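You operate a simulated robot arm through the tools that you are given. There is no shell and no other tool.

You run a simulated robot arm. Do the job below in one go: nothing can be reset, and whatever is moved stays where it is left.

TASK
Put the orange bag in box 27, close it and save line 27 on the key pad.

Only the result counts: the job must be done as asked and must still hold three seconds after the hand-in. Knocking over, shifting, dropping, spilling or breaking anything else fails it.

THE ROBOT
A 6-joint arm with a four-finger gripper, fixed in place. Base frame: the origin is at the foot of the arm, x ahead of it, y to its left, z up; the work surface is at about z = 86. Readings come in cm, degrees, newtons and seconds.
With the tool pointing down near the work surface it reaches from about 28 to 70 cm from the base axis. Its first joint turns from -166.0 to 166.0 degrees. Payload 3.43 kg.
The tool frame sits at the grasp point between the pads (the TCP): z along the fingers, y along the line on which they close. The tips reach 3 cm beyond it. The gripper opens to 12 cm. The gripper's body begins 8.5 cm behind the TCP.
Orientation is told as [roll, pitch, yaw] about the base's x, y, z axes, in that order, counted from this pose: with the fingers straight down and closing along the base's y, the tool's x points along the base's -x, its y along +y and its z along -z.

THE INTERFACE
- The arm moves only by the tool arm_command. Its argument "series" is text: rows parted by semicolons, each of 7 numbers parted by spaces: the shift along the tool's x, y, z in mm, then the turn, a rotation vector about the tool's x, y, z in rad, then the gripper command, from -1 (fully open) to 1 (shut), values between in proportion. In form: tx ty tz ax ay az gripper; .... A call has 1 to 20 rows; each row shifts and turns the commanded pose from where the row before left it, along the tool's axes as they then stand. A row lasts 0.2 s, in which the tool goes at most 5 cm and 8.6 degrees; a call with a longer step from one row to the next is refused whole, and so is a gripper value outside its range. Where a pose cannot be reached the arm comes as near as it can. A force on the tool above 40 N (or 10 N above the force at the start of the call, whichever is more), or a blocked arm, ends the call early, and 0.2 s more pass. The fingers move at their own pace and stop on an object; they squeeze with about 32 N. The grip force told is the motor's: it shows also when the fingers shut on nothing. Time passes only in rows, and 0.2 s behind the last, so rows that do not move let the fingers close. It gives the time, the measured TCP pose, the force on the tool (base axes), the opening and the grip force at its end, in the units of the frame above (readings bear some noise), with the torque about the TCP (base axes, N m) and any sound that the robot's microphone picked up.
- Cameras (640 x 400 px; columns grow to the right, rows downward): "scene" is fixed at [5.03, -49.99, 162.08]; the picture's right is [0.92, -0.39, 0.00], its down [-0.20, -0.49, -0.85] and it looks along [0.33, 0.78, -0.53] (base axes); focal length 325 px, centre (320, 200). "wrist" rides on the gripper at [7.1, -1.7, -12.1] in the tool frame; the picture's right is [0.23, 0.97, 0.00], its down [-0.81, 0.19, -0.55] and it looks along [-0.54, 0.13, 0.83] (tool axes); focal length 275 px, centre (320, 200). There is no depth. A picture from a camera that has moved, and an enlarged one, comes with that camera's place and axes in the base frame and with its lens.
- grab_frame(camera): a new picture of that camera. No time passes.
- move_column(by): slides the trunk up (or, below 0, down) by that many cm; the arm rides with it, the base frame stays. It gives what a move gives, with no picture.
- enlarge(camera, box): a new picture of the part [left, top, right, bottom] of that camera's present view, enlarged. No time passes.
- finish_job(): hands the job in; it is judged then, once.

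Nothing tells you positions but the pictures and the camera data. Unless the task says otherwise, let go and move clear before handing in.

The tools are called after "Request:" as a command line: name --argument value ..., lists and objects as JSON in quotes. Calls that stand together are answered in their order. arm_command: Moves the arm, as the interface text tells. Its arguments: {"type":"object","properties":{"series":{"type":"string"}},"required":["series"]} The other tools are called the same way: move_column (by) slides the trunk up or down; grab_frame (camera) takes a picture; enlarge (camera, box) takes an enlarged picture of a part of a camera's view; finish_job () hands the job in.

At the start:

```text
time_s: 0.0
eef_pos: [55.18, 7.64, 117.66]
tcp_rot: [-0.1, 0.1, -0.1]
force: [-0.4, 0.1, 0.2]
ft_torque: [0.01, 0.02, -0.03]
finger_gap: 11.99
gripper_force: 0.2
trunk travel left (down, up): [-20.0, 24.0]
```

scene: 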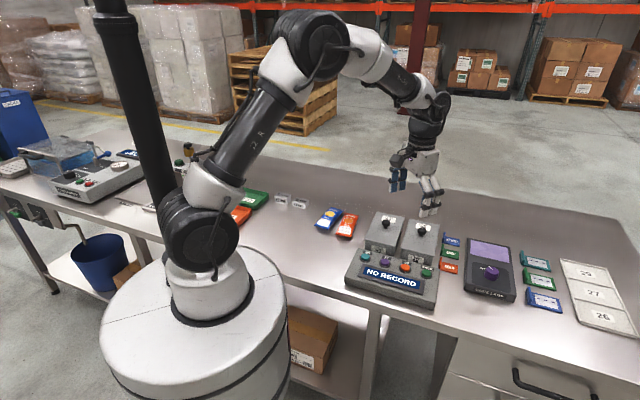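
wrist: 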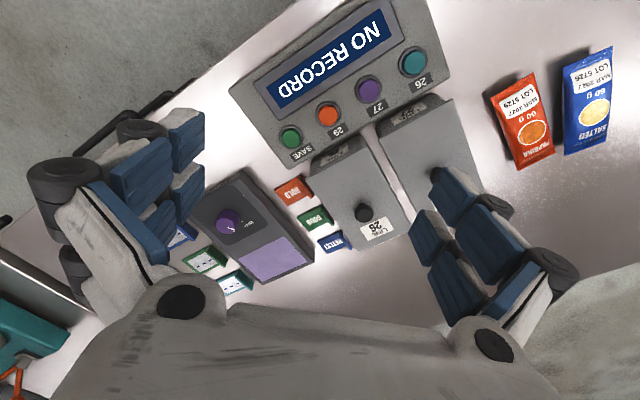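

I see a console with two boxes and a key pad with "NO RECORD" on its display, an orange and a blue bag to the left of it, and labelled cards to the right. I'll enlarge several parts before planning any motion.

Request:
enlarge --camera "scene" --box '[300, 190, 460, 310]'

Request:
enlarge --camera "scene" --box '[430, 220, 640, 350]'

Request:
enlarge --camera "wrist" --box '[220, 0, 460, 150]'

Request:
enlarge --camera "wrist" --box '[180, 130, 500, 330]'

Request:
enlarge --camera "scene" --box '[0, 80, 320, 280]'

```text
3.33 times, centred on (380, 250) of scene
camera zoom: at [5.03, -49.99, 162.08], right [0.92, -0.39, 0.0], down [-0.2, -0.49, -0.85], along [0.33, 0.78, -0.53], focal length 1082 px, centre (120, 33)
```

zoom: 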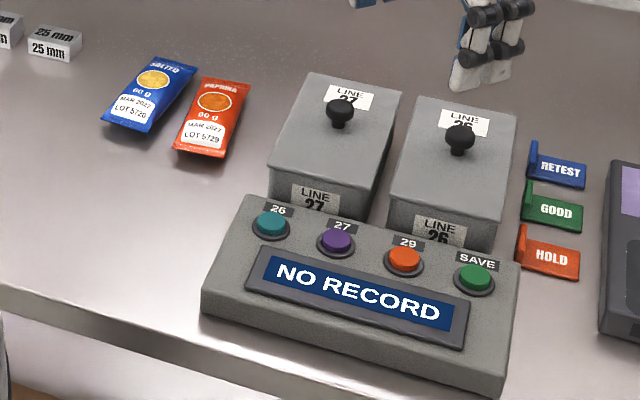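

```text
3.05 times, centred on (535, 285) of scene
camera zoom: at [5.03, -49.99, 162.08], right [0.92, -0.39, 0.0], down [-0.2, -0.49, -0.85], along [0.33, 0.78, -0.53], focal length 989 px, centre (-335, -59)
```

zoom: 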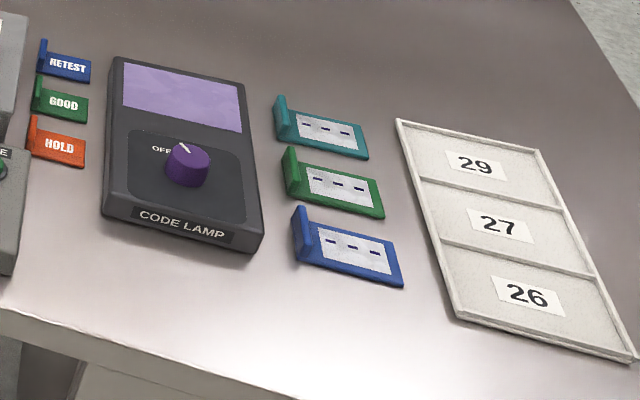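

```text
2.67 times, centred on (340, 75) of wrist
camera zoom: at [48.02, 6.05, 129.69], right [-0.23, 0.97, 0.0], down [0.81, 0.19, 0.55], along [0.54, 0.13, -0.83], focal length 734 px, centre (267, 533)
```

zoom: 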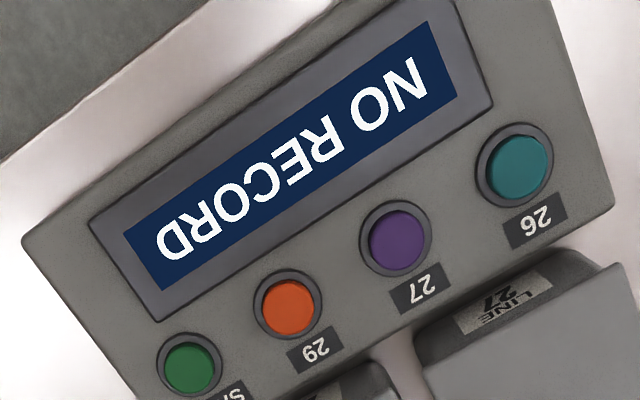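

```text
2.00 times, centred on (340, 230) of wrist
camera zoom: at [48.02, 6.05, 129.69], right [-0.23, 0.97, 0.0], down [0.81, 0.19, 0.55], along [0.54, 0.13, -0.83], focal length 551 px, centre (280, 140)
```

zoom: 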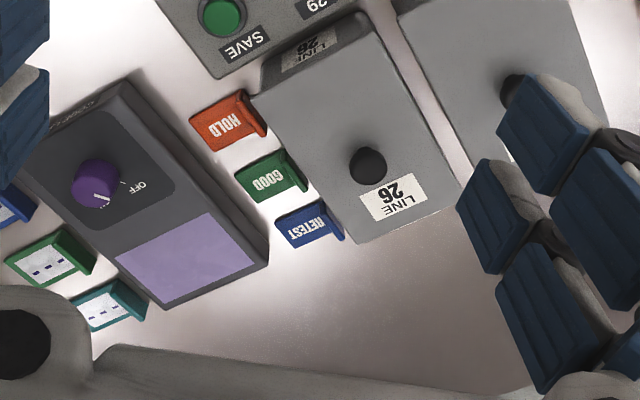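

```text
2.00 times, centred on (160, 180) of scene
camera zoom: at [5.03, -49.99, 162.08], right [0.92, -0.39, 0.0], down [-0.2, -0.49, -0.85], along [0.33, 0.78, -0.53], focal length 649 px, centre (640, 240)
```

zoom: 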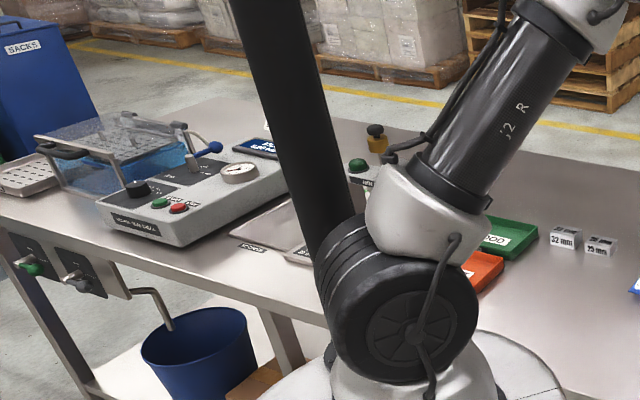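

The orange (paprika) bag sits near (54, 39.5), and the box 27 lid knob is near (63, 27, 94), with everything turned about 45° in the base frame. I'll shift the arm left for a clearer wrist view of box 27 and the bags.

Request:
arm_command --series "20 40 -20 0 0 0 -1; 20 40 -20 0 0 0 -1; 20 40 -20 0 0 0 -1; 0 0 0 0 0 0 -1; 0 0 0 0 0 0 -1"

Request:
grab_frame --camera "wrist"

Request:
grab_frame --camera "scene"

```text
time_s: 1.2
eef_pos: [49.17, 19.74, 123.74]
tcp_rot: [0.1, 0.1, 0.1]
force: [-0.1, -0.3, -0.1]
ft_torque: [0.02, 0.0, 0.04]
finger_gap: 12.02
gripper_force: 0.1
trunk travel left (down, up): [-20.0, 24.0]
```

```text
taken
camera wrist: at [42.04, 18.05, 135.74], right [-0.23, 0.97, 0.0], down [0.81, 0.19, 0.55], along [0.54, 0.13, -0.83], focal length 275 px, centre (320, 200)
```

wrist: 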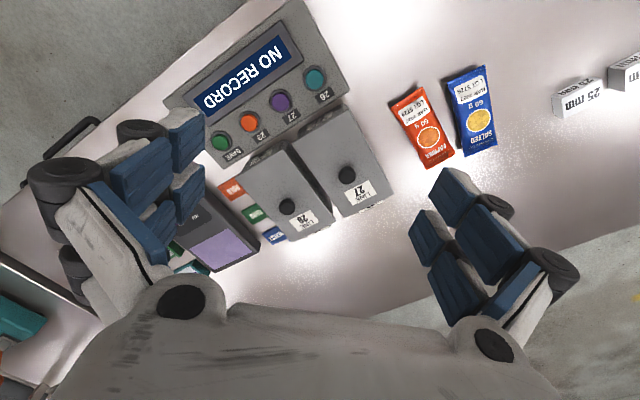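

```text
taken
```

scene: 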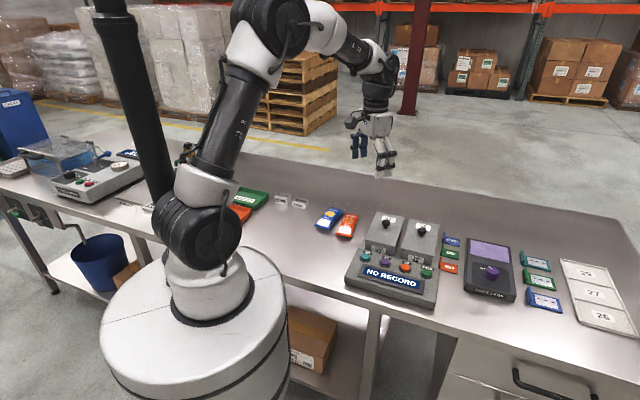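

Request:
enlarge --camera "wrist" --box '[200, 60, 520, 260]'

Request:
enlarge --camera "wrist" --box '[260, 100, 400, 190]'

Request:
enlarge --camera "scene" --box '[340, 200, 460, 275]'

```text
2.00 times, centred on (360, 160) of wrist
camera zoom: at [42.04, 18.05, 135.74], right [-0.23, 0.97, 0.0], down [0.81, 0.19, 0.55], along [0.54, 0.13, -0.83], focal length 551 px, centre (240, 280)
```

zoom: 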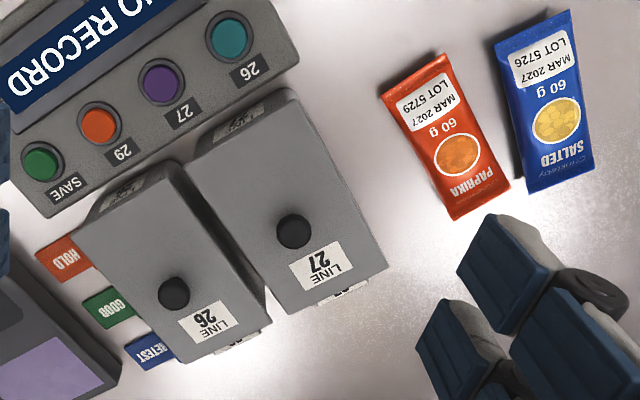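

```text
4.44 times, centred on (330, 145) of wrist
camera zoom: at [42.04, 18.05, 135.74], right [-0.23, 0.97, 0.0], down [0.81, 0.19, 0.55], along [0.54, 0.13, -0.83], focal length 1224 px, centre (276, 444)
```

zoom: 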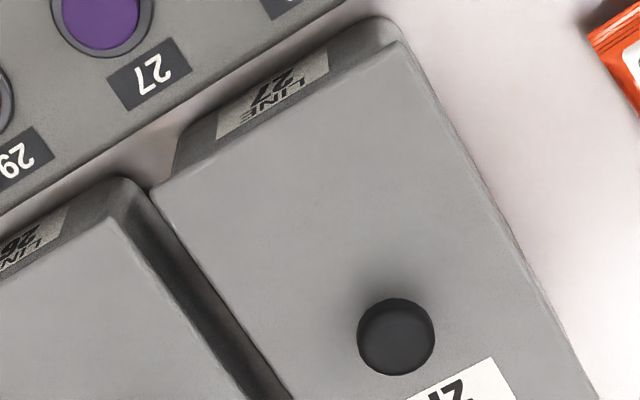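

```text
5.33 times, centred on (400, 238) of scene
camera zoom: at [5.03, -49.99, 162.08], right [0.92, -0.39, 0.0], down [-0.2, -0.49, -0.85], along [0.33, 0.78, -0.53], focal length 1731 px, centre (-107, 0)
```

zoom: 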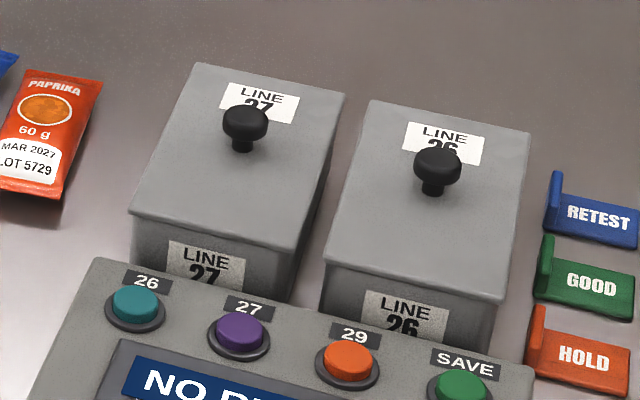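

Box 27 has a lift-off lid with a central knob at about (63.6, 27.7), and its lid top is near z = 91. I'll turn the tool to the box's heading (about 44°) and move above the knob, staying well clear.

Request:
arm_command --series "0 0 0 0 0 -0.129 -1; 0 0 0 0 0 -0.129 -1; 0 0 0 0 0 -0.129 -1; 0 0 0 0 0 -0.129 -1; 0 0 0 0 0 -0.129 -1; 0 0 0 0 0 -0.129 -1; -32 -9 20 0 0 0 -1; -32 -9 20 0 0 0 -1; -32 -9 20 0 0 0 -1; -32 -9 20 0 0 0 -1; -31 -8 20 0 0 0 -1; 0 0 0 0 0 0 -1; 0 0 0 0 0 0 -1"

Request:
grab_frame --camera "wrist"

Request:
grab_frame --camera "scene"

```text
time_s: 4.0
eef_pos: [63.72, 27.55, 113.67]
tcp_rot: [0.0, 0.1, 44.4]
force: [0.3, 0.2, 0.2]
ft_torque: [-0.01, 0.01, -0.01]
finger_gap: 12.0
gripper_force: 0.0
trunk travel left (down, up): [-20.0, 24.0]
```

```text
taken
camera wrist: at [59.76, 21.35, 125.68], right [-0.85, 0.53, 0.0], down [0.45, 0.7, 0.55], along [0.29, 0.47, -0.83], focal length 275 px, centre (320, 200)
```

wrist: 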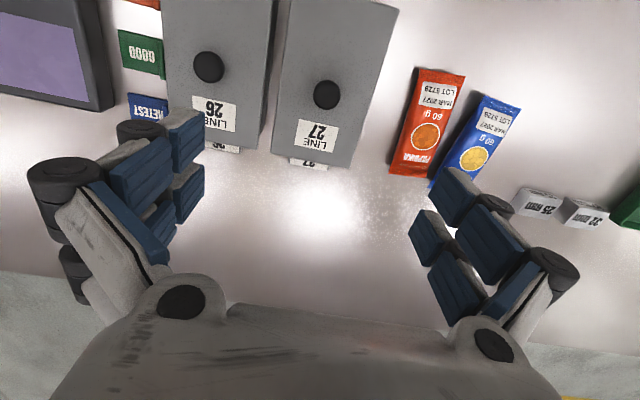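

```text
taken
```

scene: 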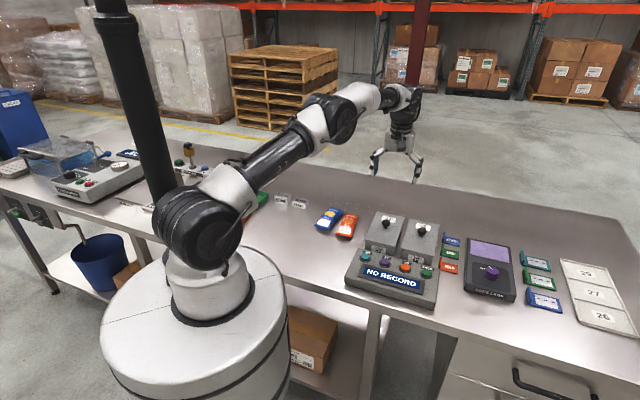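

The knob is almost exactly on the tool axis. I'll enlarge for accuracy before lowering.

Request:
enlarge --camera "wrist" --box '[260, 40, 400, 180]'

Request:
enlarge --camera "wrist" --box '[360, 50, 600, 220]'

```text
2.86 times, centred on (330, 110) of wrist
camera zoom: at [59.76, 21.35, 125.68], right [-0.85, 0.53, 0.0], down [0.45, 0.7, 0.55], along [0.29, 0.47, -0.83], focal length 786 px, centre (291, 457)
```

zoom: 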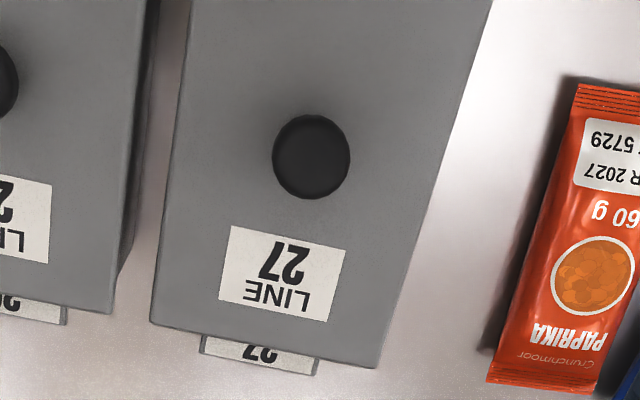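

```text
2.35 times, centred on (480, 135) of wrist
camera zoom: at [59.76, 21.35, 125.68], right [-0.85, 0.53, 0.0], down [0.45, 0.7, 0.55], along [0.29, 0.47, -0.83], focal length 648 px, centre (-56, 353)
```

zoom: 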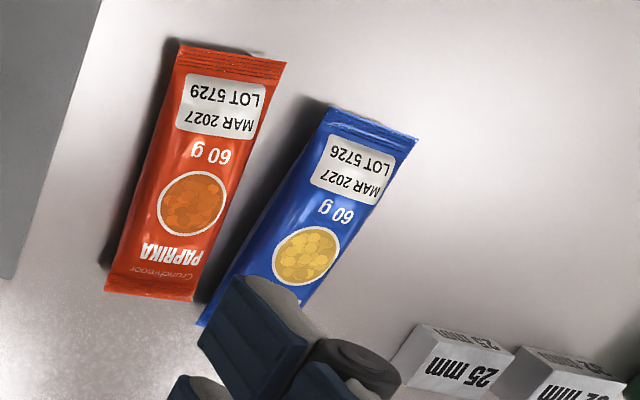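

The knob is about 0.8 cm to the tool's +y side. I'll narrow the opening to about 5.4 cm, correct sideways, and lower to just above the knob for a check.

Request:
arm_command --series "0 4 0 0 0 0 0.1; 1 4 0 0 0 0 0.1; 0 0 0 0 0 0 0.1; 0 0 0 0 0 0 0.1; 0 0 35 0 0 0 0.1; 0 0 35 0 0 0 0.1; 0 0 35 0 0 0 0.1; 0 0 32 0 0 0 0.1; 0 0 0 0 0 0 0.1; 0 0 0 0 0 0 0.1"

Request:
grab_frame --camera "wrist"

Request:
enlarge --camera "scene" --box '[340, 170, 460, 275]'

```text
time_s: 6.2
eef_pos: [63.16, 27.97, 100.03]
tcp_rot: [0.0, 0.0, 44.5]
force: [-0.5, 0.9, -1.0]
ft_torque: [0.01, 0.0, 0.01]
finger_gap: 5.42
gripper_force: 0.0
trunk travel left (down, up): [-20.0, 24.0]
```

```text
taken
camera wrist: at [59.16, 21.97, 111.95], right [-0.84, 0.53, 0.0], down [0.45, 0.7, 0.55], along [0.3, 0.47, -0.83], focal length 275 px, centre (320, 200)
```

wrist: 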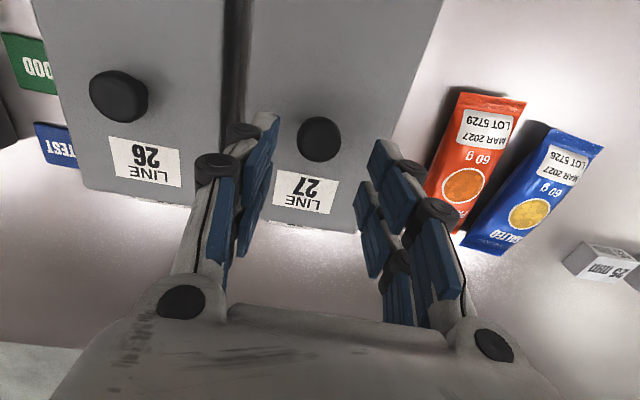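

```text
3.81 times, centred on (400, 222) of scene
camera zoom: at [5.03, -49.99, 162.08], right [0.92, -0.39, 0.0], down [-0.2, -0.49, -0.85], along [0.33, 0.78, -0.53], focal length 1237 px, centre (15, 114)
```

zoom: 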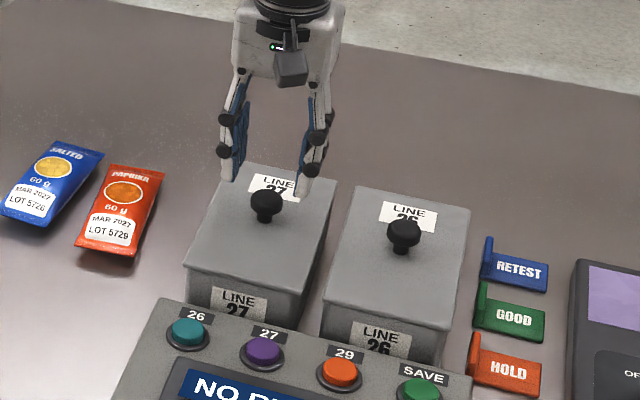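

The knob is centred between the fingers. Lowering so that the tips stop just above the lid.

Request:
arm_command --series "0 0 20 0 0 0 0.1; 0 0 20 0 0 0 0.1; 0 0 10 0 0 0 0.1; 0 0 0 0 0 0 0.1; 0 0 0 0 0 0 0.1"

Request:
grab_frame --camera "wrist"

Request:
enlarge --camera "scene" --box '[360, 180, 460, 260]'

```text
time_s: 7.4
eef_pos: [63.0, 28.12, 95.48]
tcp_rot: [-0.2, -0.4, 44.4]
force: [-4.7, -2.8, 34.7]
ft_torque: [-0.25, 0.54, -0.03]
finger_gap: 5.5
gripper_force: 10.4
trunk travel left (down, up): [-20.0, 24.0]
```

```text
taken
camera wrist: at [58.91, 21.91, 107.33], right [-0.84, 0.53, 0.0], down [0.44, 0.7, 0.56], along [0.3, 0.47, -0.83], focal length 275 px, centre (320, 200)
```

wrist: 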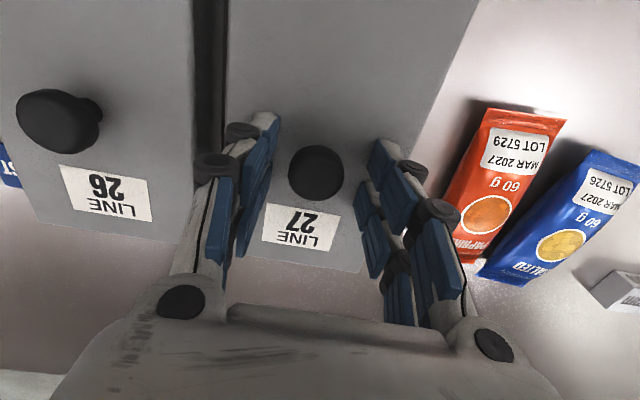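

```text
5.00 times, centred on (410, 220) of scene
camera zoom: at [5.03, -49.99, 162.08], right [0.92, -0.39, 0.0], down [-0.2, -0.49, -0.85], along [0.33, 0.78, -0.53], focal length 1623 px, centre (-130, 100)
```

zoom: 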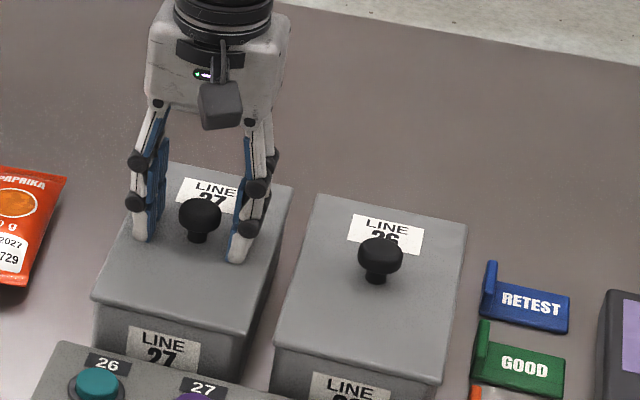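

The tips touched the lid (lid top about z = 92.4), so I'll back up 9 mm and centre on the knob, which is slightly toward the robot. Then I'll close on it.

Request:
arm_command --series "0 0 -9 0 0 0 0.1; 3.5 -2 0 0 0 0 0.1; 0 0 0 0 0 0 0.1"

Request:
grab_frame --camera "wrist"

```text
time_s: 8.2
eef_pos: [62.79, 27.58, 95.68]
tcp_rot: [0.1, 0.1, 44.4]
force: [0.2, 0.7, 0.5]
ft_torque: [0.0, -0.02, 0.02]
finger_gap: 5.42
gripper_force: 0.2
trunk travel left (down, up): [-20.0, 24.0]
```

```text
taken
camera wrist: at [58.9, 21.54, 107.72], right [-0.84, 0.53, 0.0], down [0.45, 0.7, 0.55], along [0.29, 0.47, -0.83], focal length 275 px, centre (320, 200)
```

wrist: 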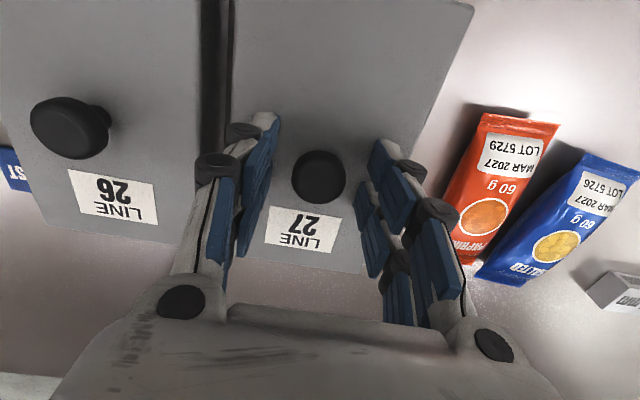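

The tool is now free of contact and centred, so I'll close on the knob.

Request:
arm_command --series "0 0 0 0 0 0 0.3; 0 0 0 0 0 0 0.5; 0 0 0 0 0 0 1; 0 0 0 0 0 0 1; 0 0 0 0 0 0 1; 0 0 0 0 0 0 1"

Request:
grab_frame --camera "wrist"

Request:
enlarge --camera "scene" --box '[360, 180, 460, 260]'

```text
time_s: 9.6
eef_pos: [62.87, 27.67, 95.8]
tcp_rot: [0.1, 0.0, 44.3]
force: [0.3, -0.4, 0.2]
ft_torque: [-0.03, -0.01, -0.04]
finger_gap: 2.62
gripper_force: 32.1
trunk travel left (down, up): [-20.0, 24.0]
heard: snap
```

```text
taken
camera wrist: at [58.95, 21.56, 107.79], right [-0.84, 0.53, 0.0], down [0.45, 0.7, 0.55], along [0.3, 0.47, -0.83], focal length 275 px, centre (320, 200)
```

wrist: 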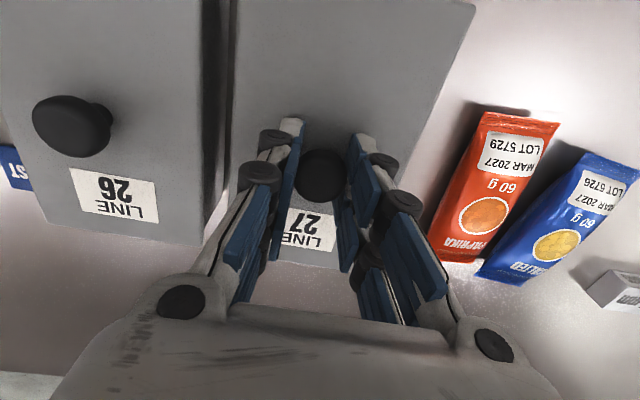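

```text
5.00 times, centred on (410, 220) of scene
camera zoom: at [5.03, -49.99, 162.08], right [0.92, -0.39, 0.0], down [-0.2, -0.49, -0.85], along [0.33, 0.78, -0.53], focal length 1623 px, centre (-130, 100)
```

zoom: 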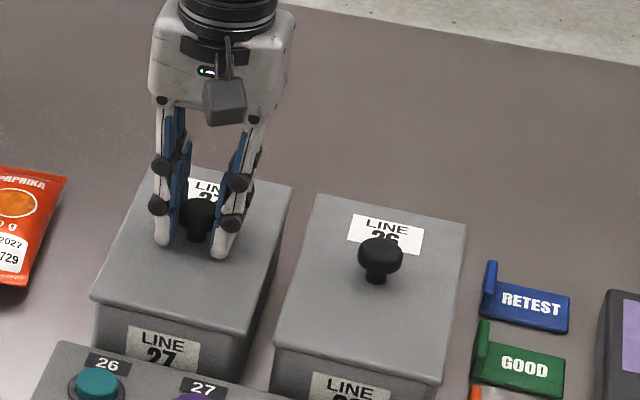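

The knob is held (gap 2.6 cm) and a "snap" was heard. I'll lift a few millimetres slowly and watch the forces to learn whether the lid lifts or hinges.

Request:
arm_command --series "0 0 -3 0 0 0 1; 0 0 -3 0 0 0 1; 0 0 0 0 0 0 1"

Request:
enlarge --camera "scene" --box '[350, 190, 430, 270]'

```text
time_s: 10.4
eef_pos: [62.89, 27.63, 96.49]
tcp_rot: [0.0, 0.0, 44.4]
force: [1.0, 1.0, -0.8]
ft_torque: [0.0, -0.01, 0.0]
finger_gap: 2.61
gripper_force: 32.5
trunk travel left (down, up): [-20.0, 24.0]
```

```text
5.00 times, centred on (390, 230) of scene
camera zoom: at [5.03, -49.99, 162.08], right [0.92, -0.39, 0.0], down [-0.2, -0.49, -0.85], along [0.33, 0.78, -0.53], focal length 1623 px, centre (-30, 50)
```

zoom: 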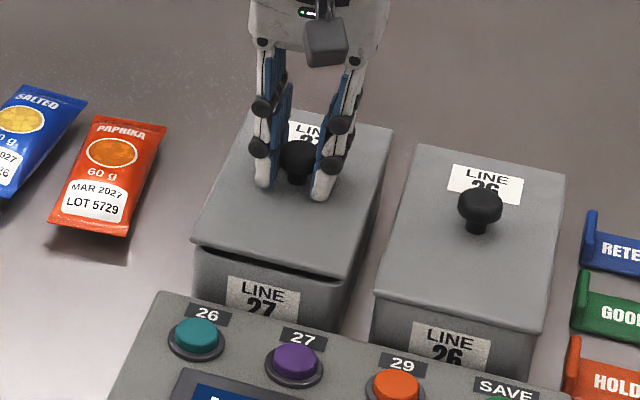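

The lid lifts freely with only about 1 N of weight. I'll raise it about 9 cm and look for lips, skirts and what is inside the box.

Request:
arm_command --series "0 0 -15 0 0 0 1; 0 0 -25 0 0 0 1; 0 0 -25 0 0 0 1; 0 0 -25 0 0 0 1; 0 0 0 0 0 0 1; 0 0 0 0 0 0 1"

Request:
grab_frame --camera "scene"

Request:
enlarge --camera "scene" --box '[340, 150, 460, 270]'

Request:
grab_frame --camera "wrist"

```text
time_s: 11.8
eef_pos: [62.81, 27.77, 105.46]
tcp_rot: [0.0, 0.1, 44.4]
force: [-0.5, 0.7, -1.3]
ft_torque: [0.01, 0.0, 0.0]
finger_gap: 2.62
gripper_force: 31.8
trunk travel left (down, up): [-20.0, 24.0]
```

```text
taken
```

scene: 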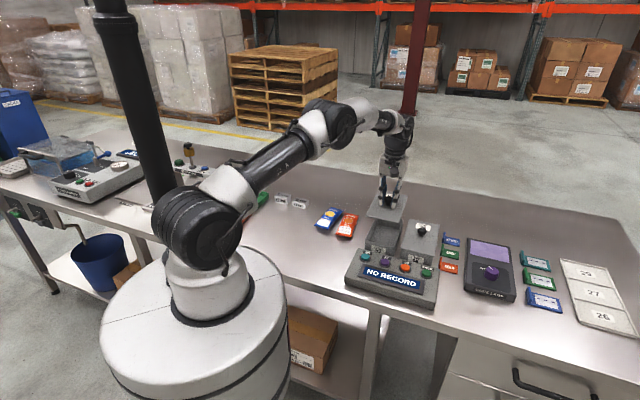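

```text
3.33 times, centred on (400, 210) of scene
camera zoom: at [5.03, -49.99, 162.08], right [0.92, -0.39, 0.0], down [-0.2, -0.49, -0.85], along [0.33, 0.78, -0.53], focal length 1082 px, centre (53, 167)
```

zoom: 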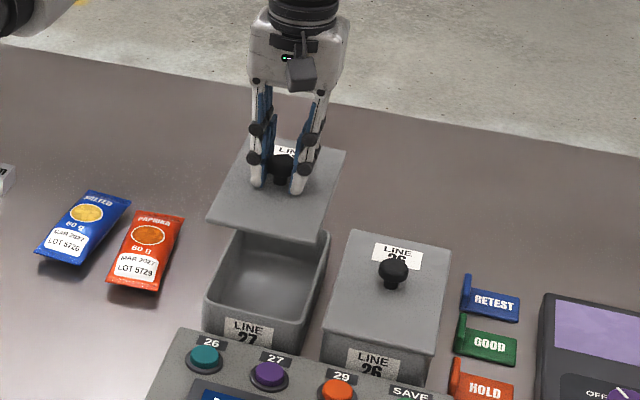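

```text
taken
camera wrist: at [58.88, 21.64, 117.49], right [-0.84, 0.53, 0.0], down [0.45, 0.7, 0.55], along [0.3, 0.47, -0.83], focal length 275 px, centre (320, 200)
```

wrist: 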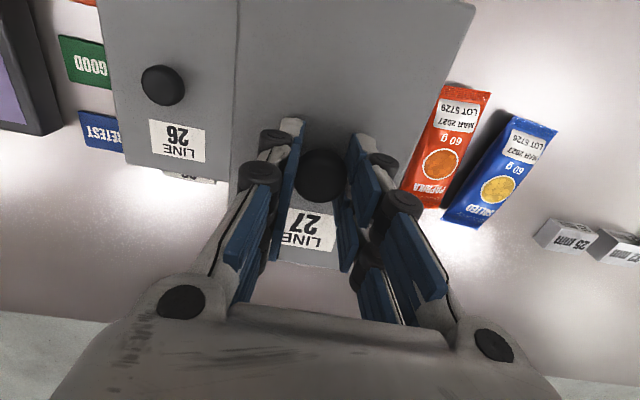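

Box 27 is open and empty, and the lid is a flat plate. I'll carry it to the bare table area in front of the bags, around (37.4, 28.3), and check the spot before lowering.

Request:
arm_command --series "12 12 0 0 0 0 1; 24 24 0 0 0 0 1; 24 24 0 0 0 0 1; 24 24 0 0 0 0 1; 24 24 0 0 0 0 1; 24 24 0 0 0 0 1; 24 24 0 0 0 0 1; 16 18 0 0 0 0 1; 6 7 0 0 0 0 1; 0 0 0 0 0 0 1; 0 0 0 0 0 0 1"

Request:
grab_frame --camera "scene"

Request:
grab_frame --camera "wrist"

```text
time_s: 14.2
eef_pos: [37.39, 28.25, 105.63]
tcp_rot: [0.1, 0.1, 44.4]
force: [-0.3, 0.4, -0.7]
ft_torque: [0.0, 0.01, 0.0]
finger_gap: 2.59
gripper_force: 31.9
trunk travel left (down, up): [-20.0, 24.0]
```

```text
taken
```

scene: 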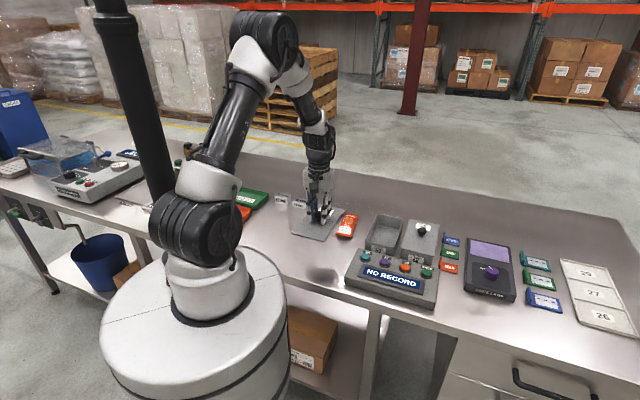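

```text
taken
camera wrist: at [33.49, 22.15, 117.55], right [-0.84, 0.53, 0.0], down [0.45, 0.7, 0.55], along [0.3, 0.47, -0.83], focal length 275 px, centre (320, 200)
```

wrist: 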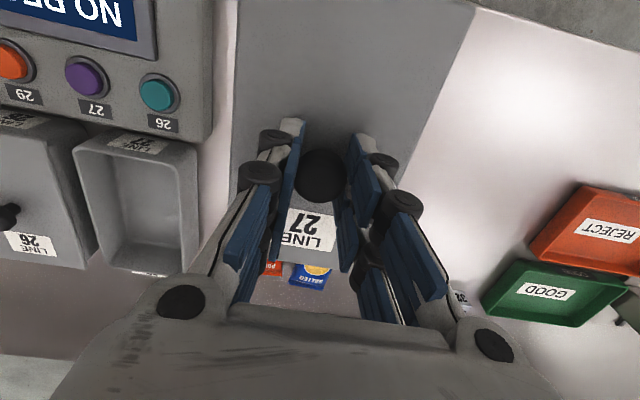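

The spot is clear, though I'd like a bit more margin from the table edge, so I'll shift 1.5 cm away from it. Then I'll lower most of the way.

Request:
arm_command --series "-8 0 0 0 0 0 1; -7 0 0 0 0 0 1; 0 0 30 0 0 0 1; 0 0 30 0 0 0 1; 0 0 30 0 0 0 1; 0 0 25 0 0 0 1; 0 0 12 0 0 0 1; 0 0 0 0 0 0 1; 0 0 0 0 0 0 1"

Request:
enlarge --camera "scene" --box '[260, 190, 420, 300]'

```text
time_s: 16.2
eef_pos: [38.65, 29.38, 92.8]
tcp_rot: [0.0, -0.1, 44.3]
force: [-1.2, -0.2, -0.6]
ft_torque: [-0.01, -0.01, -0.03]
finger_gap: 2.61
gripper_force: 31.9
trunk travel left (down, up): [-20.0, 24.0]
```

```text
3.64 times, centred on (340, 245) of scene
camera zoom: at [5.03, -49.99, 162.08], right [0.92, -0.39, 0.0], down [-0.2, -0.49, -0.85], along [0.33, 0.78, -0.53], focal length 1180 px, centre (247, 36)
```

zoom: 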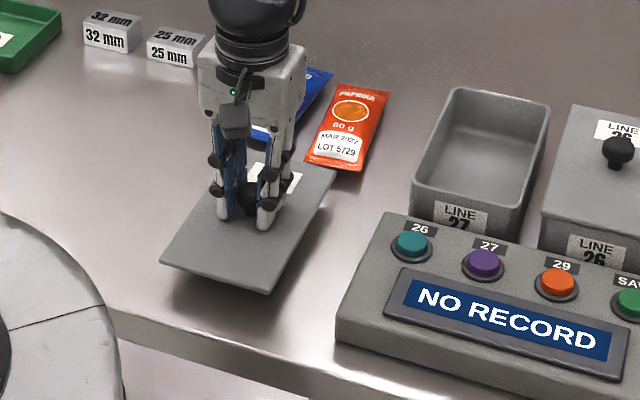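

The lid hovers over bare table. I'll lower it in small steps and watch the vertical force for touchdown.

Request:
arm_command --series "0 0 5 0 0 0 1; 0 0 5 0 0 0 1; 0 0 5 0 0 0 1; 0 0 0 0 0 0 1"

```text
time_s: 17.2
eef_pos: [38.59, 29.3, 91.3]
tcp_rot: [0.0, 0.0, 44.5]
force: [0.2, -0.4, 0.1]
ft_torque: [0.0, 0.0, 0.0]
finger_gap: 2.6
gripper_force: 31.4
trunk travel left (down, up): [-20.0, 24.0]
```

Request:
arm_command --series "0 0 4 0 0 0 1; 0 0 3 0 0 0 1; 0 0 0 0 0 0 1"

Request:
enlarge --camera "scene" --box '[280, 220, 360, 280]'

```text
time_s: 18.0
eef_pos: [38.56, 29.37, 90.64]
tcp_rot: [-0.1, 0.0, 44.4]
force: [-0.4, -0.6, 0.0]
ft_torque: [0.01, -0.01, 0.0]
finger_gap: 2.64
gripper_force: 31.8
trunk travel left (down, up): [-20.0, 24.0]
```

```text
6.67 times, centred on (320, 250) of scene
camera zoom: at [5.03, -49.99, 162.08], right [0.92, -0.39, 0.0], down [-0.2, -0.49, -0.85], along [0.33, 0.78, -0.53], focal length 2164 px, centre (320, -133)
```

zoom: 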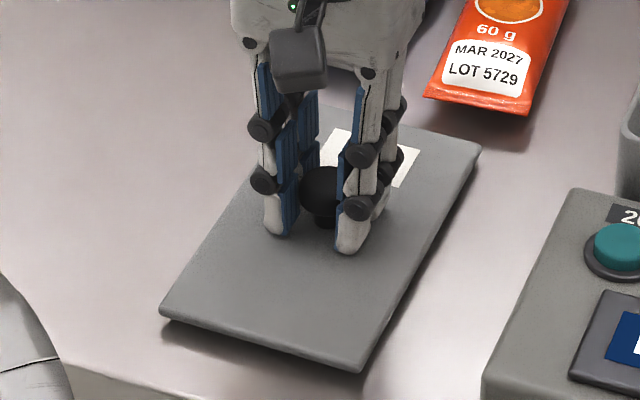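

Request:
arm_command --series "0 0 3 0 0 0 1; 0 0 0 0 0 0 1"

```text
time_s: 18.6
eef_pos: [38.58, 29.36, 90.39]
tcp_rot: [-0.1, -0.3, 44.4]
force: [-0.6, 2.1, 21.1]
ft_torque: [-0.22, 0.28, 0.01]
finger_gap: 2.59
gripper_force: 32.5
trunk travel left (down, up): [-20.0, 24.0]
```

Touchdown at TCP z of about 90.5. I'll relieve the pressure, open gently to about 5.4 cm and rise.

Request:
arm_command --series "0 0 -2 0 0 0 1; 0 0 0 0 0 0 1; 0 0 0 0 0 0 0.4; 0 0 0 0 0 0 0.2; 0 0 0 0 0 0 0.1; 0 0 0 0 0 0 0.1"

Request:
grab_frame --camera "wrist"

Request:
enlarge --camera "scene" --box '[280, 220, 360, 280]'

```text
time_s: 20.0
eef_pos: [38.48, 29.21, 90.48]
tcp_rot: [0.0, -0.1, 44.4]
force: [0.8, 0.6, 0.2]
ft_torque: [0.01, 0.02, -0.02]
finger_gap: 5.41
gripper_force: 0.1
trunk travel left (down, up): [-20.0, 24.0]
```

```text
taken
camera wrist: at [34.58, 23.16, 102.49], right [-0.84, 0.53, 0.0], down [0.45, 0.7, 0.55], along [0.3, 0.47, -0.83], focal length 275 px, centre (320, 200)
```

wrist: 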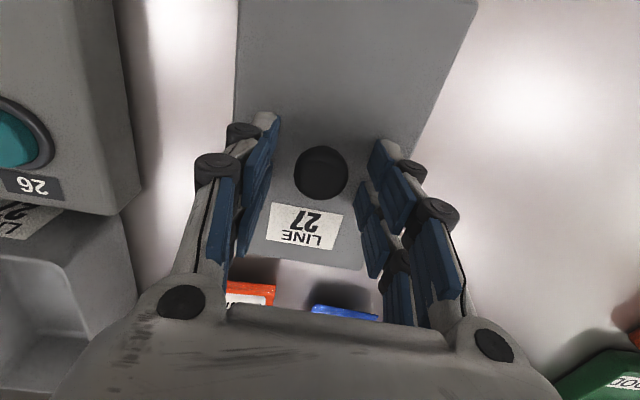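

```text
6.67 times, centred on (320, 250) of scene
camera zoom: at [5.03, -49.99, 162.08], right [0.92, -0.39, 0.0], down [-0.2, -0.49, -0.85], along [0.33, 0.78, -0.53], focal length 2164 px, centre (320, -133)
```

zoom: 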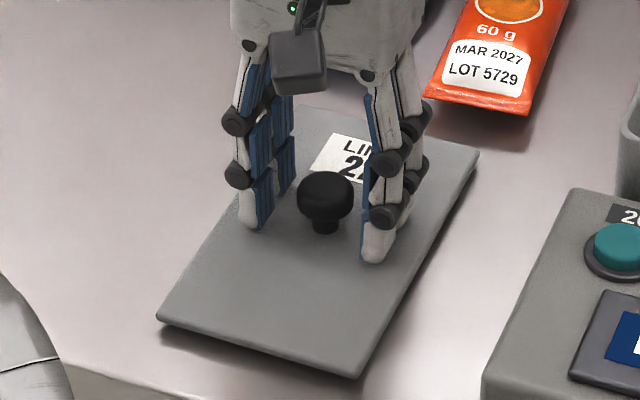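

The lid lies flat and released on the table, to be re-grasped later at about (38.5, 29.2, 90.5). Now I'll rise and move over the orange bag, turning to its heading (about 50°).

Request:
arm_command --series "0 0 -20 0 0 0 0.1; 0 0 -40 0 0 0 0.1; 0 0 -40 0 0 0 0.1; 0 0 -40 0 0 0 0.1; 0 0 -30 0 0 0 0.1; -40 -5 0 0 0 -0.035 -0.3; -40 -5 0 0 0 -0.035 -0.3; -40 -5 0 0 0 -0.035 -0.3; -40 -5 0 0 0 0 -0.3; -36 -5 0 0 0 0 -0.3; 0 0 0 0 0 0 -0.3; 0 0 0 0 0 0 -0.3"

Request:
grab_frame --camera "wrist"

Request:
grab_frame --camera "scene"

```text
time_s: 22.6
eef_pos: [53.6, 42.0, 107.31]
tcp_rot: [-0.1, -0.1, 50.4]
force: [-0.7, 0.3, -0.5]
ft_torque: [0.02, -0.01, 0.02]
finger_gap: 7.8
gripper_force: 0.1
trunk travel left (down, up): [-20.0, 24.0]
```

```text
taken
camera wrist: at [50.43, 35.62, 119.29], right [-0.9, 0.44, 0.0], down [0.37, 0.75, 0.55], along [0.24, 0.49, -0.83], focal length 275 px, centre (320, 200)
```

wrist: 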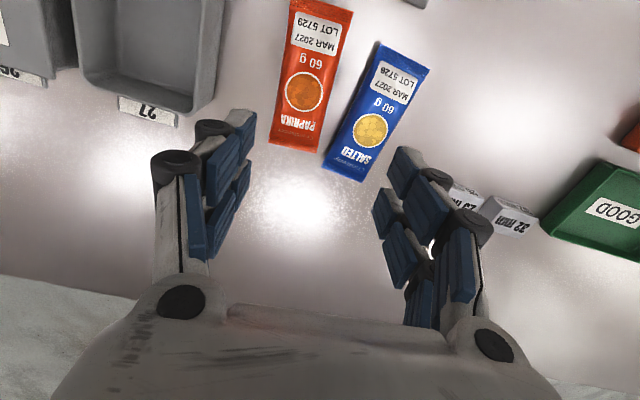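

```text
taken
```

scene: 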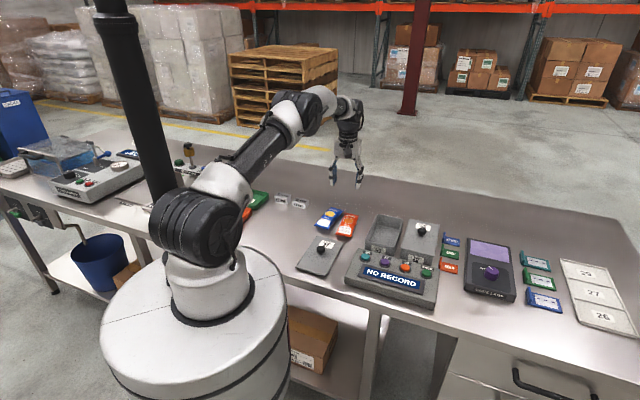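

Request:
enlarge --camera "wrist" --box '[240, 0, 450, 190]'

Request:
enlarge --camera "scene" --box '[290, 190, 450, 290]'

```text
2.11 times, centred on (345, 95) of wrist
camera zoom: at [50.43, 35.62, 119.29], right [-0.9, 0.44, 0.0], down [0.37, 0.75, 0.55], along [0.24, 0.49, -0.83], focal length 580 px, centre (267, 421)
```

zoom: 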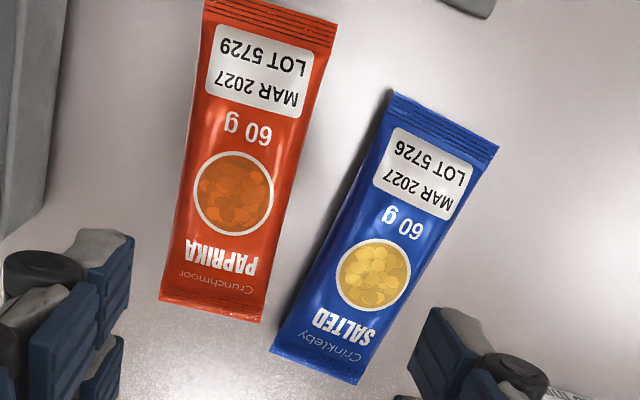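

```text
4.00 times, centred on (370, 240) of scene
camera zoom: at [5.03, -49.99, 162.08], right [0.92, -0.39, 0.0], down [-0.2, -0.49, -0.85], along [0.33, 0.78, -0.53], focal length 1298 px, centre (120, 40)
```

zoom: 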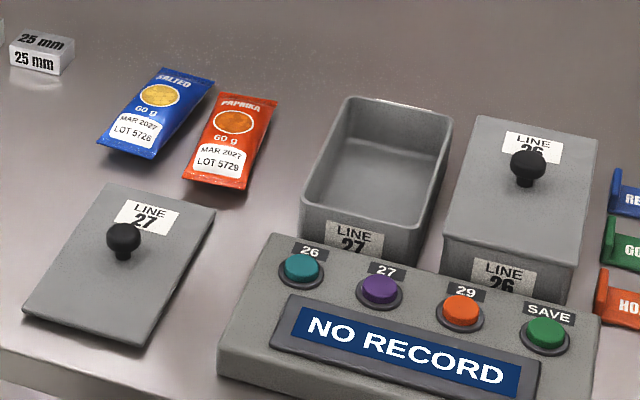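

The orange bag (about 15 × 6 cm) is aligned with the tool and 1.6 cm to its −y side; the blue bag leaves about 2.5 cm beside it. I'll grasp slightly nearer than the bag's middle with a 7.4 cm opening, first lowering part way to check finger clearance.

Request:
arm_command --series "12 -8 0 0 0 0 -0.23; 12.6 -8 0 0 0 0 -0.23; 0 0 0 0 0 0 -0.23; 0 0 30 0 0 0 -0.23; 0 0 30 0 0 0 -0.23; 0 0 30 0 0 0 -0.23; 0 0 30 0 0 0 -0.23; 0 0 10 0 0 0 -0.23; 0 0 0 0 0 0 -0.23; 0 0 0 0 0 0 -0.23"

Request:
grab_frame --camera "wrist"

Request:
enlarge --camera "scene" --box '[290, 160, 410, 260]'

```text
time_s: 24.8
eef_pos: [53.28, 39.1, 94.54]
tcp_rot: [0.0, -0.1, 50.4]
force: [0.5, 0.6, 0.1]
ft_torque: [0.01, -0.02, 0.02]
finger_gap: 7.41
gripper_force: 0.1
trunk travel left (down, up): [-20.0, 24.0]
```

```text
taken
camera wrist: at [49.92, 32.73, 106.52], right [-0.9, 0.44, 0.0], down [0.37, 0.75, 0.55], along [0.24, 0.5, -0.83], focal length 275 px, centre (320, 200)
```

wrist: 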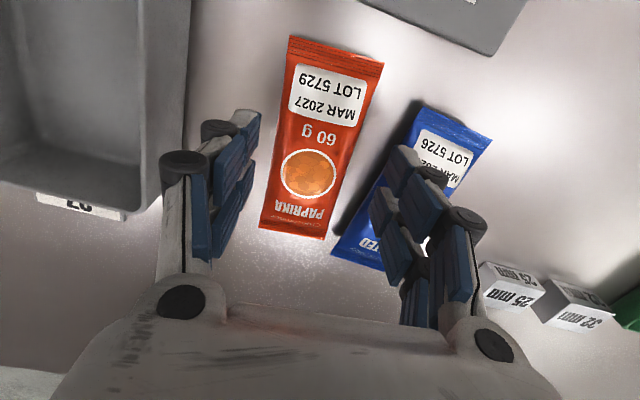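

```text
4.00 times, centred on (350, 210) of scene
camera zoom: at [5.03, -49.99, 162.08], right [0.92, -0.39, 0.0], down [-0.2, -0.49, -0.85], along [0.33, 0.78, -0.53], focal length 1298 px, centre (200, 160)
```

zoom: 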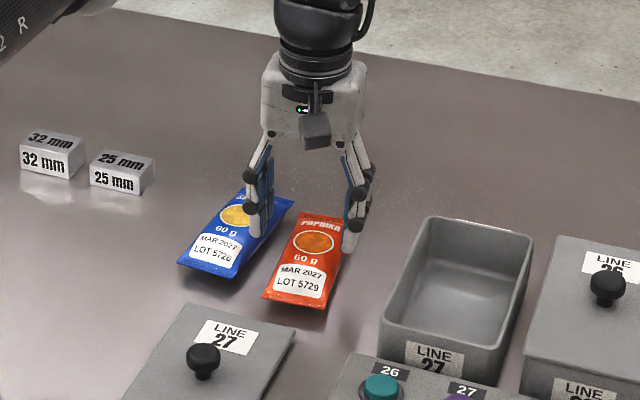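

The bag is centred within about 2 mm, and the fingers clear both bags. I'll nudge −2.4 mm and lower to about z = 89.6.

Request:
arm_command --series "0 -2.4 10 0 0 0 -0.23; 0 0 15 0 0 0 -0.23; 0 0 15 0 0 0 -0.23; 0 0 9 0 0 0 -0.23; 0 0 0 0 0 0 -0.23"

Request:
grab_frame --camera "wrist"

Request:
enlarge --camera "scene" --box '[310, 180, 390, 250]'

```text
time_s: 26.0
eef_pos: [53.52, 39.01, 89.54]
tcp_rot: [0.1, 0.1, 50.4]
force: [-0.2, 0.6, -0.6]
ft_torque: [-0.01, -0.01, -0.02]
finger_gap: 7.39
gripper_force: 0.1
trunk travel left (down, up): [-20.0, 24.0]
```

```text
taken
camera wrist: at [50.16, 32.57, 101.53], right [-0.9, 0.44, 0.0], down [0.37, 0.75, 0.55], along [0.24, 0.5, -0.83], focal length 275 px, centre (320, 200)
```

wrist: 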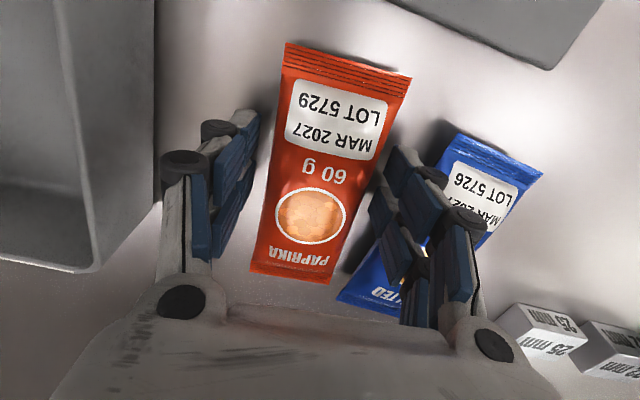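

```text
5.71 times, centred on (350, 215) of scene
camera zoom: at [5.03, -49.99, 162.08], right [0.92, -0.39, 0.0], down [-0.2, -0.49, -0.85], along [0.33, 0.78, -0.53], focal length 1855 px, centre (149, 114)
```

zoom: 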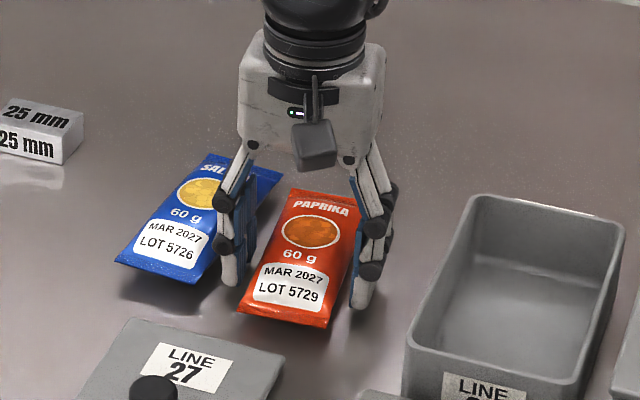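

Fingers straddle the orange bag without touching either bag. I'll close in steps so as not to crush it.

Request:
arm_command --series "0 0 0 0 0 0 -0.15; 0 0 0 0 0 0 -0.07; 0 0 0 0 0 0 -0.03; 0 0 0 0 0 0 -0.03"

```text
time_s: 27.0
eef_pos: [53.53, 39.04, 89.56]
tcp_rot: [0.0, 0.0, 50.4]
force: [0.1, 0.0, 0.5]
ft_torque: [-0.04, 0.03, 0.03]
finger_gap: 6.16
gripper_force: 0.0
trunk travel left (down, up): [-20.0, 24.0]
```

Request:
arm_command --series "0 0 0 0 0 0 0.0; 0 0 0 0 0 0 0.03; 0 0 0 0 0 0 0.06; 0 0 0 0 0 0 0.06"

Request:
grab_frame --camera "wrist"

```text
time_s: 28.0
eef_pos: [53.44, 39.07, 89.61]
tcp_rot: [0.1, 0.0, 50.4]
force: [-0.1, -0.1, 1.2]
ft_torque: [-0.04, -0.02, 0.0]
finger_gap: 5.87
gripper_force: 32.0
trunk travel left (down, up): [-20.0, 24.0]
```

```text
taken
camera wrist: at [50.16, 32.57, 101.56], right [-0.9, 0.44, 0.0], down [0.37, 0.75, 0.55], along [0.25, 0.5, -0.83], focal length 275 px, centre (320, 200)
```

wrist: 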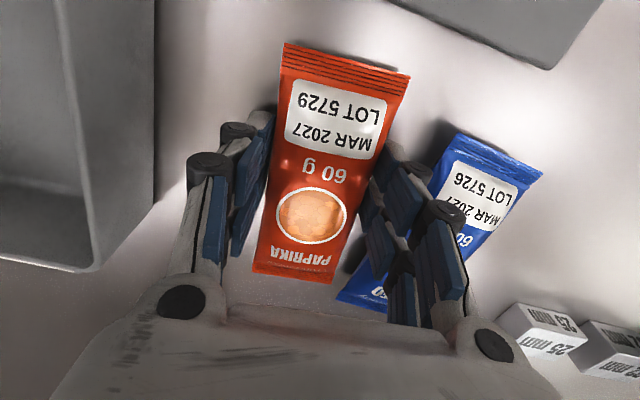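

The bag is held at 5.87 cm. I'll lift it a little and check.

Request:
arm_command --series "0 0 0 0 0 0 0.15; 0 0 -8 0 0 0 0.15; 0 0 -12 0 0 0 0.15; 0 0 -20 0 0 0 0.15; 0 0 0 0 0 0 0.15"

Request:
grab_frame --camera "wrist"

Request:
enlarge --camera "scene" --box '[300, 170, 400, 250]'

```text
time_s: 29.2
eef_pos: [53.48, 39.05, 93.48]
tcp_rot: [0.0, -0.1, 50.3]
force: [0.0, -0.4, -0.6]
ft_torque: [-0.03, 0.02, -0.01]
finger_gap: 5.9
gripper_force: 32.4
trunk travel left (down, up): [-20.0, 24.0]
```

```text
taken
camera wrist: at [50.23, 32.52, 105.55], right [-0.9, 0.44, 0.0], down [0.37, 0.75, 0.55], along [0.24, 0.5, -0.83], focal length 275 px, centre (320, 200)
```

wrist: 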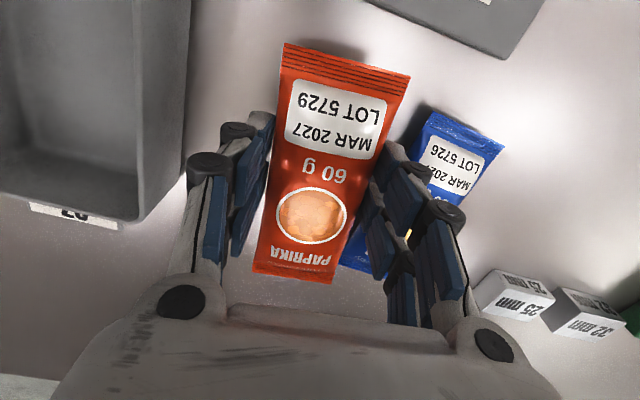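

```text
5.00 times, centred on (350, 210) of scene
camera zoom: at [5.03, -49.99, 162.08], right [0.92, -0.39, 0.0], down [-0.2, -0.49, -0.85], along [0.33, 0.78, -0.53], focal length 1623 px, centre (170, 150)
```

zoom: 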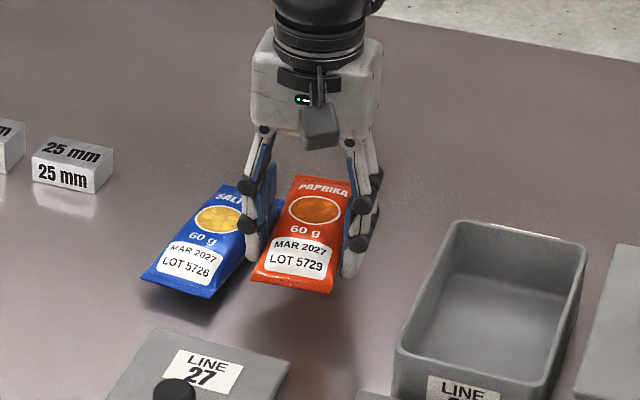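

The bag is securely held and level. I'll raise it, turn back to the box heading (44.4°) and move over the open box 27.

Request:
arm_command --series "0 0 -30 0 0 0.035 0.15; 0 0 -30 0 0 0.035 0.15; 0 0 -30 0 0 0.035 0.15; 0 0 -20 0 0 0 0.15; 7 -25 0 0 0 0 0.15; 7 -30 0 0 0 0 0.15; 7 -30 0 0 0 0 0.15; 7 -30 0 0 0 0 0.15; 6.8 -32 0 0 0 0 0.15; 0 0 0 0 0 0 0.15; 0 0 0 0 0 0 0.15"

Request:
grab_frame --camera "wrist"

Request:
enlarge --camera "scene" --box '[330, 150, 450, 270]'

```text
time_s: 31.6
eef_pos: [61.28, 26.06, 104.38]
tcp_rot: [0.1, -0.1, 44.5]
force: [-0.4, -0.5, -0.6]
ft_torque: [-0.01, 0.02, 0.02]
finger_gap: 5.87
gripper_force: 31.8
trunk travel left (down, up): [-20.0, 24.0]
```

```text
taken
camera wrist: at [57.28, 19.99, 116.49], right [-0.85, 0.53, 0.0], down [0.45, 0.7, 0.55], along [0.3, 0.47, -0.83], focal length 275 px, centre (320, 200)
```

wrist: 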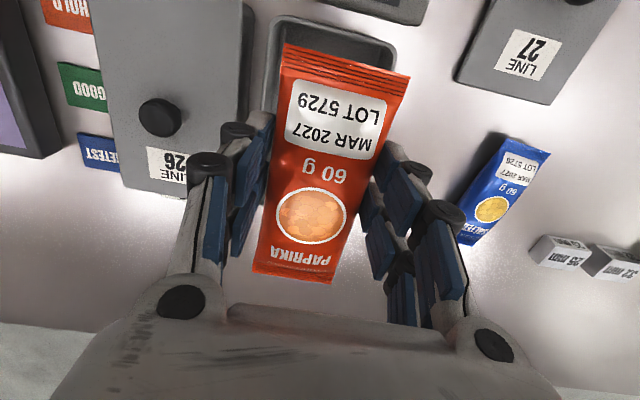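

```text
3.33 times, centred on (390, 210) of scene
camera zoom: at [5.03, -49.99, 162.08], right [0.92, -0.39, 0.0], down [-0.2, -0.49, -0.85], along [0.33, 0.78, -0.53], focal length 1082 px, centre (87, 167)
```

zoom: 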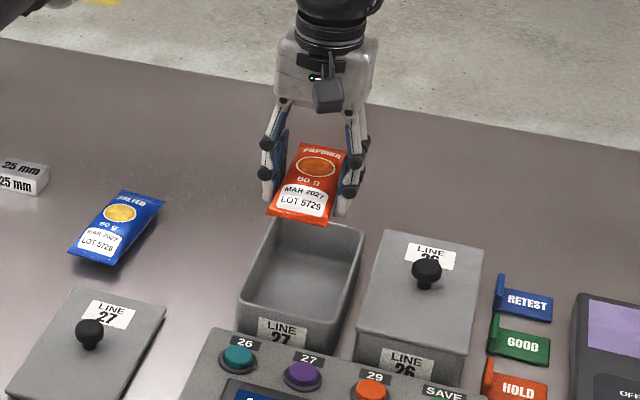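

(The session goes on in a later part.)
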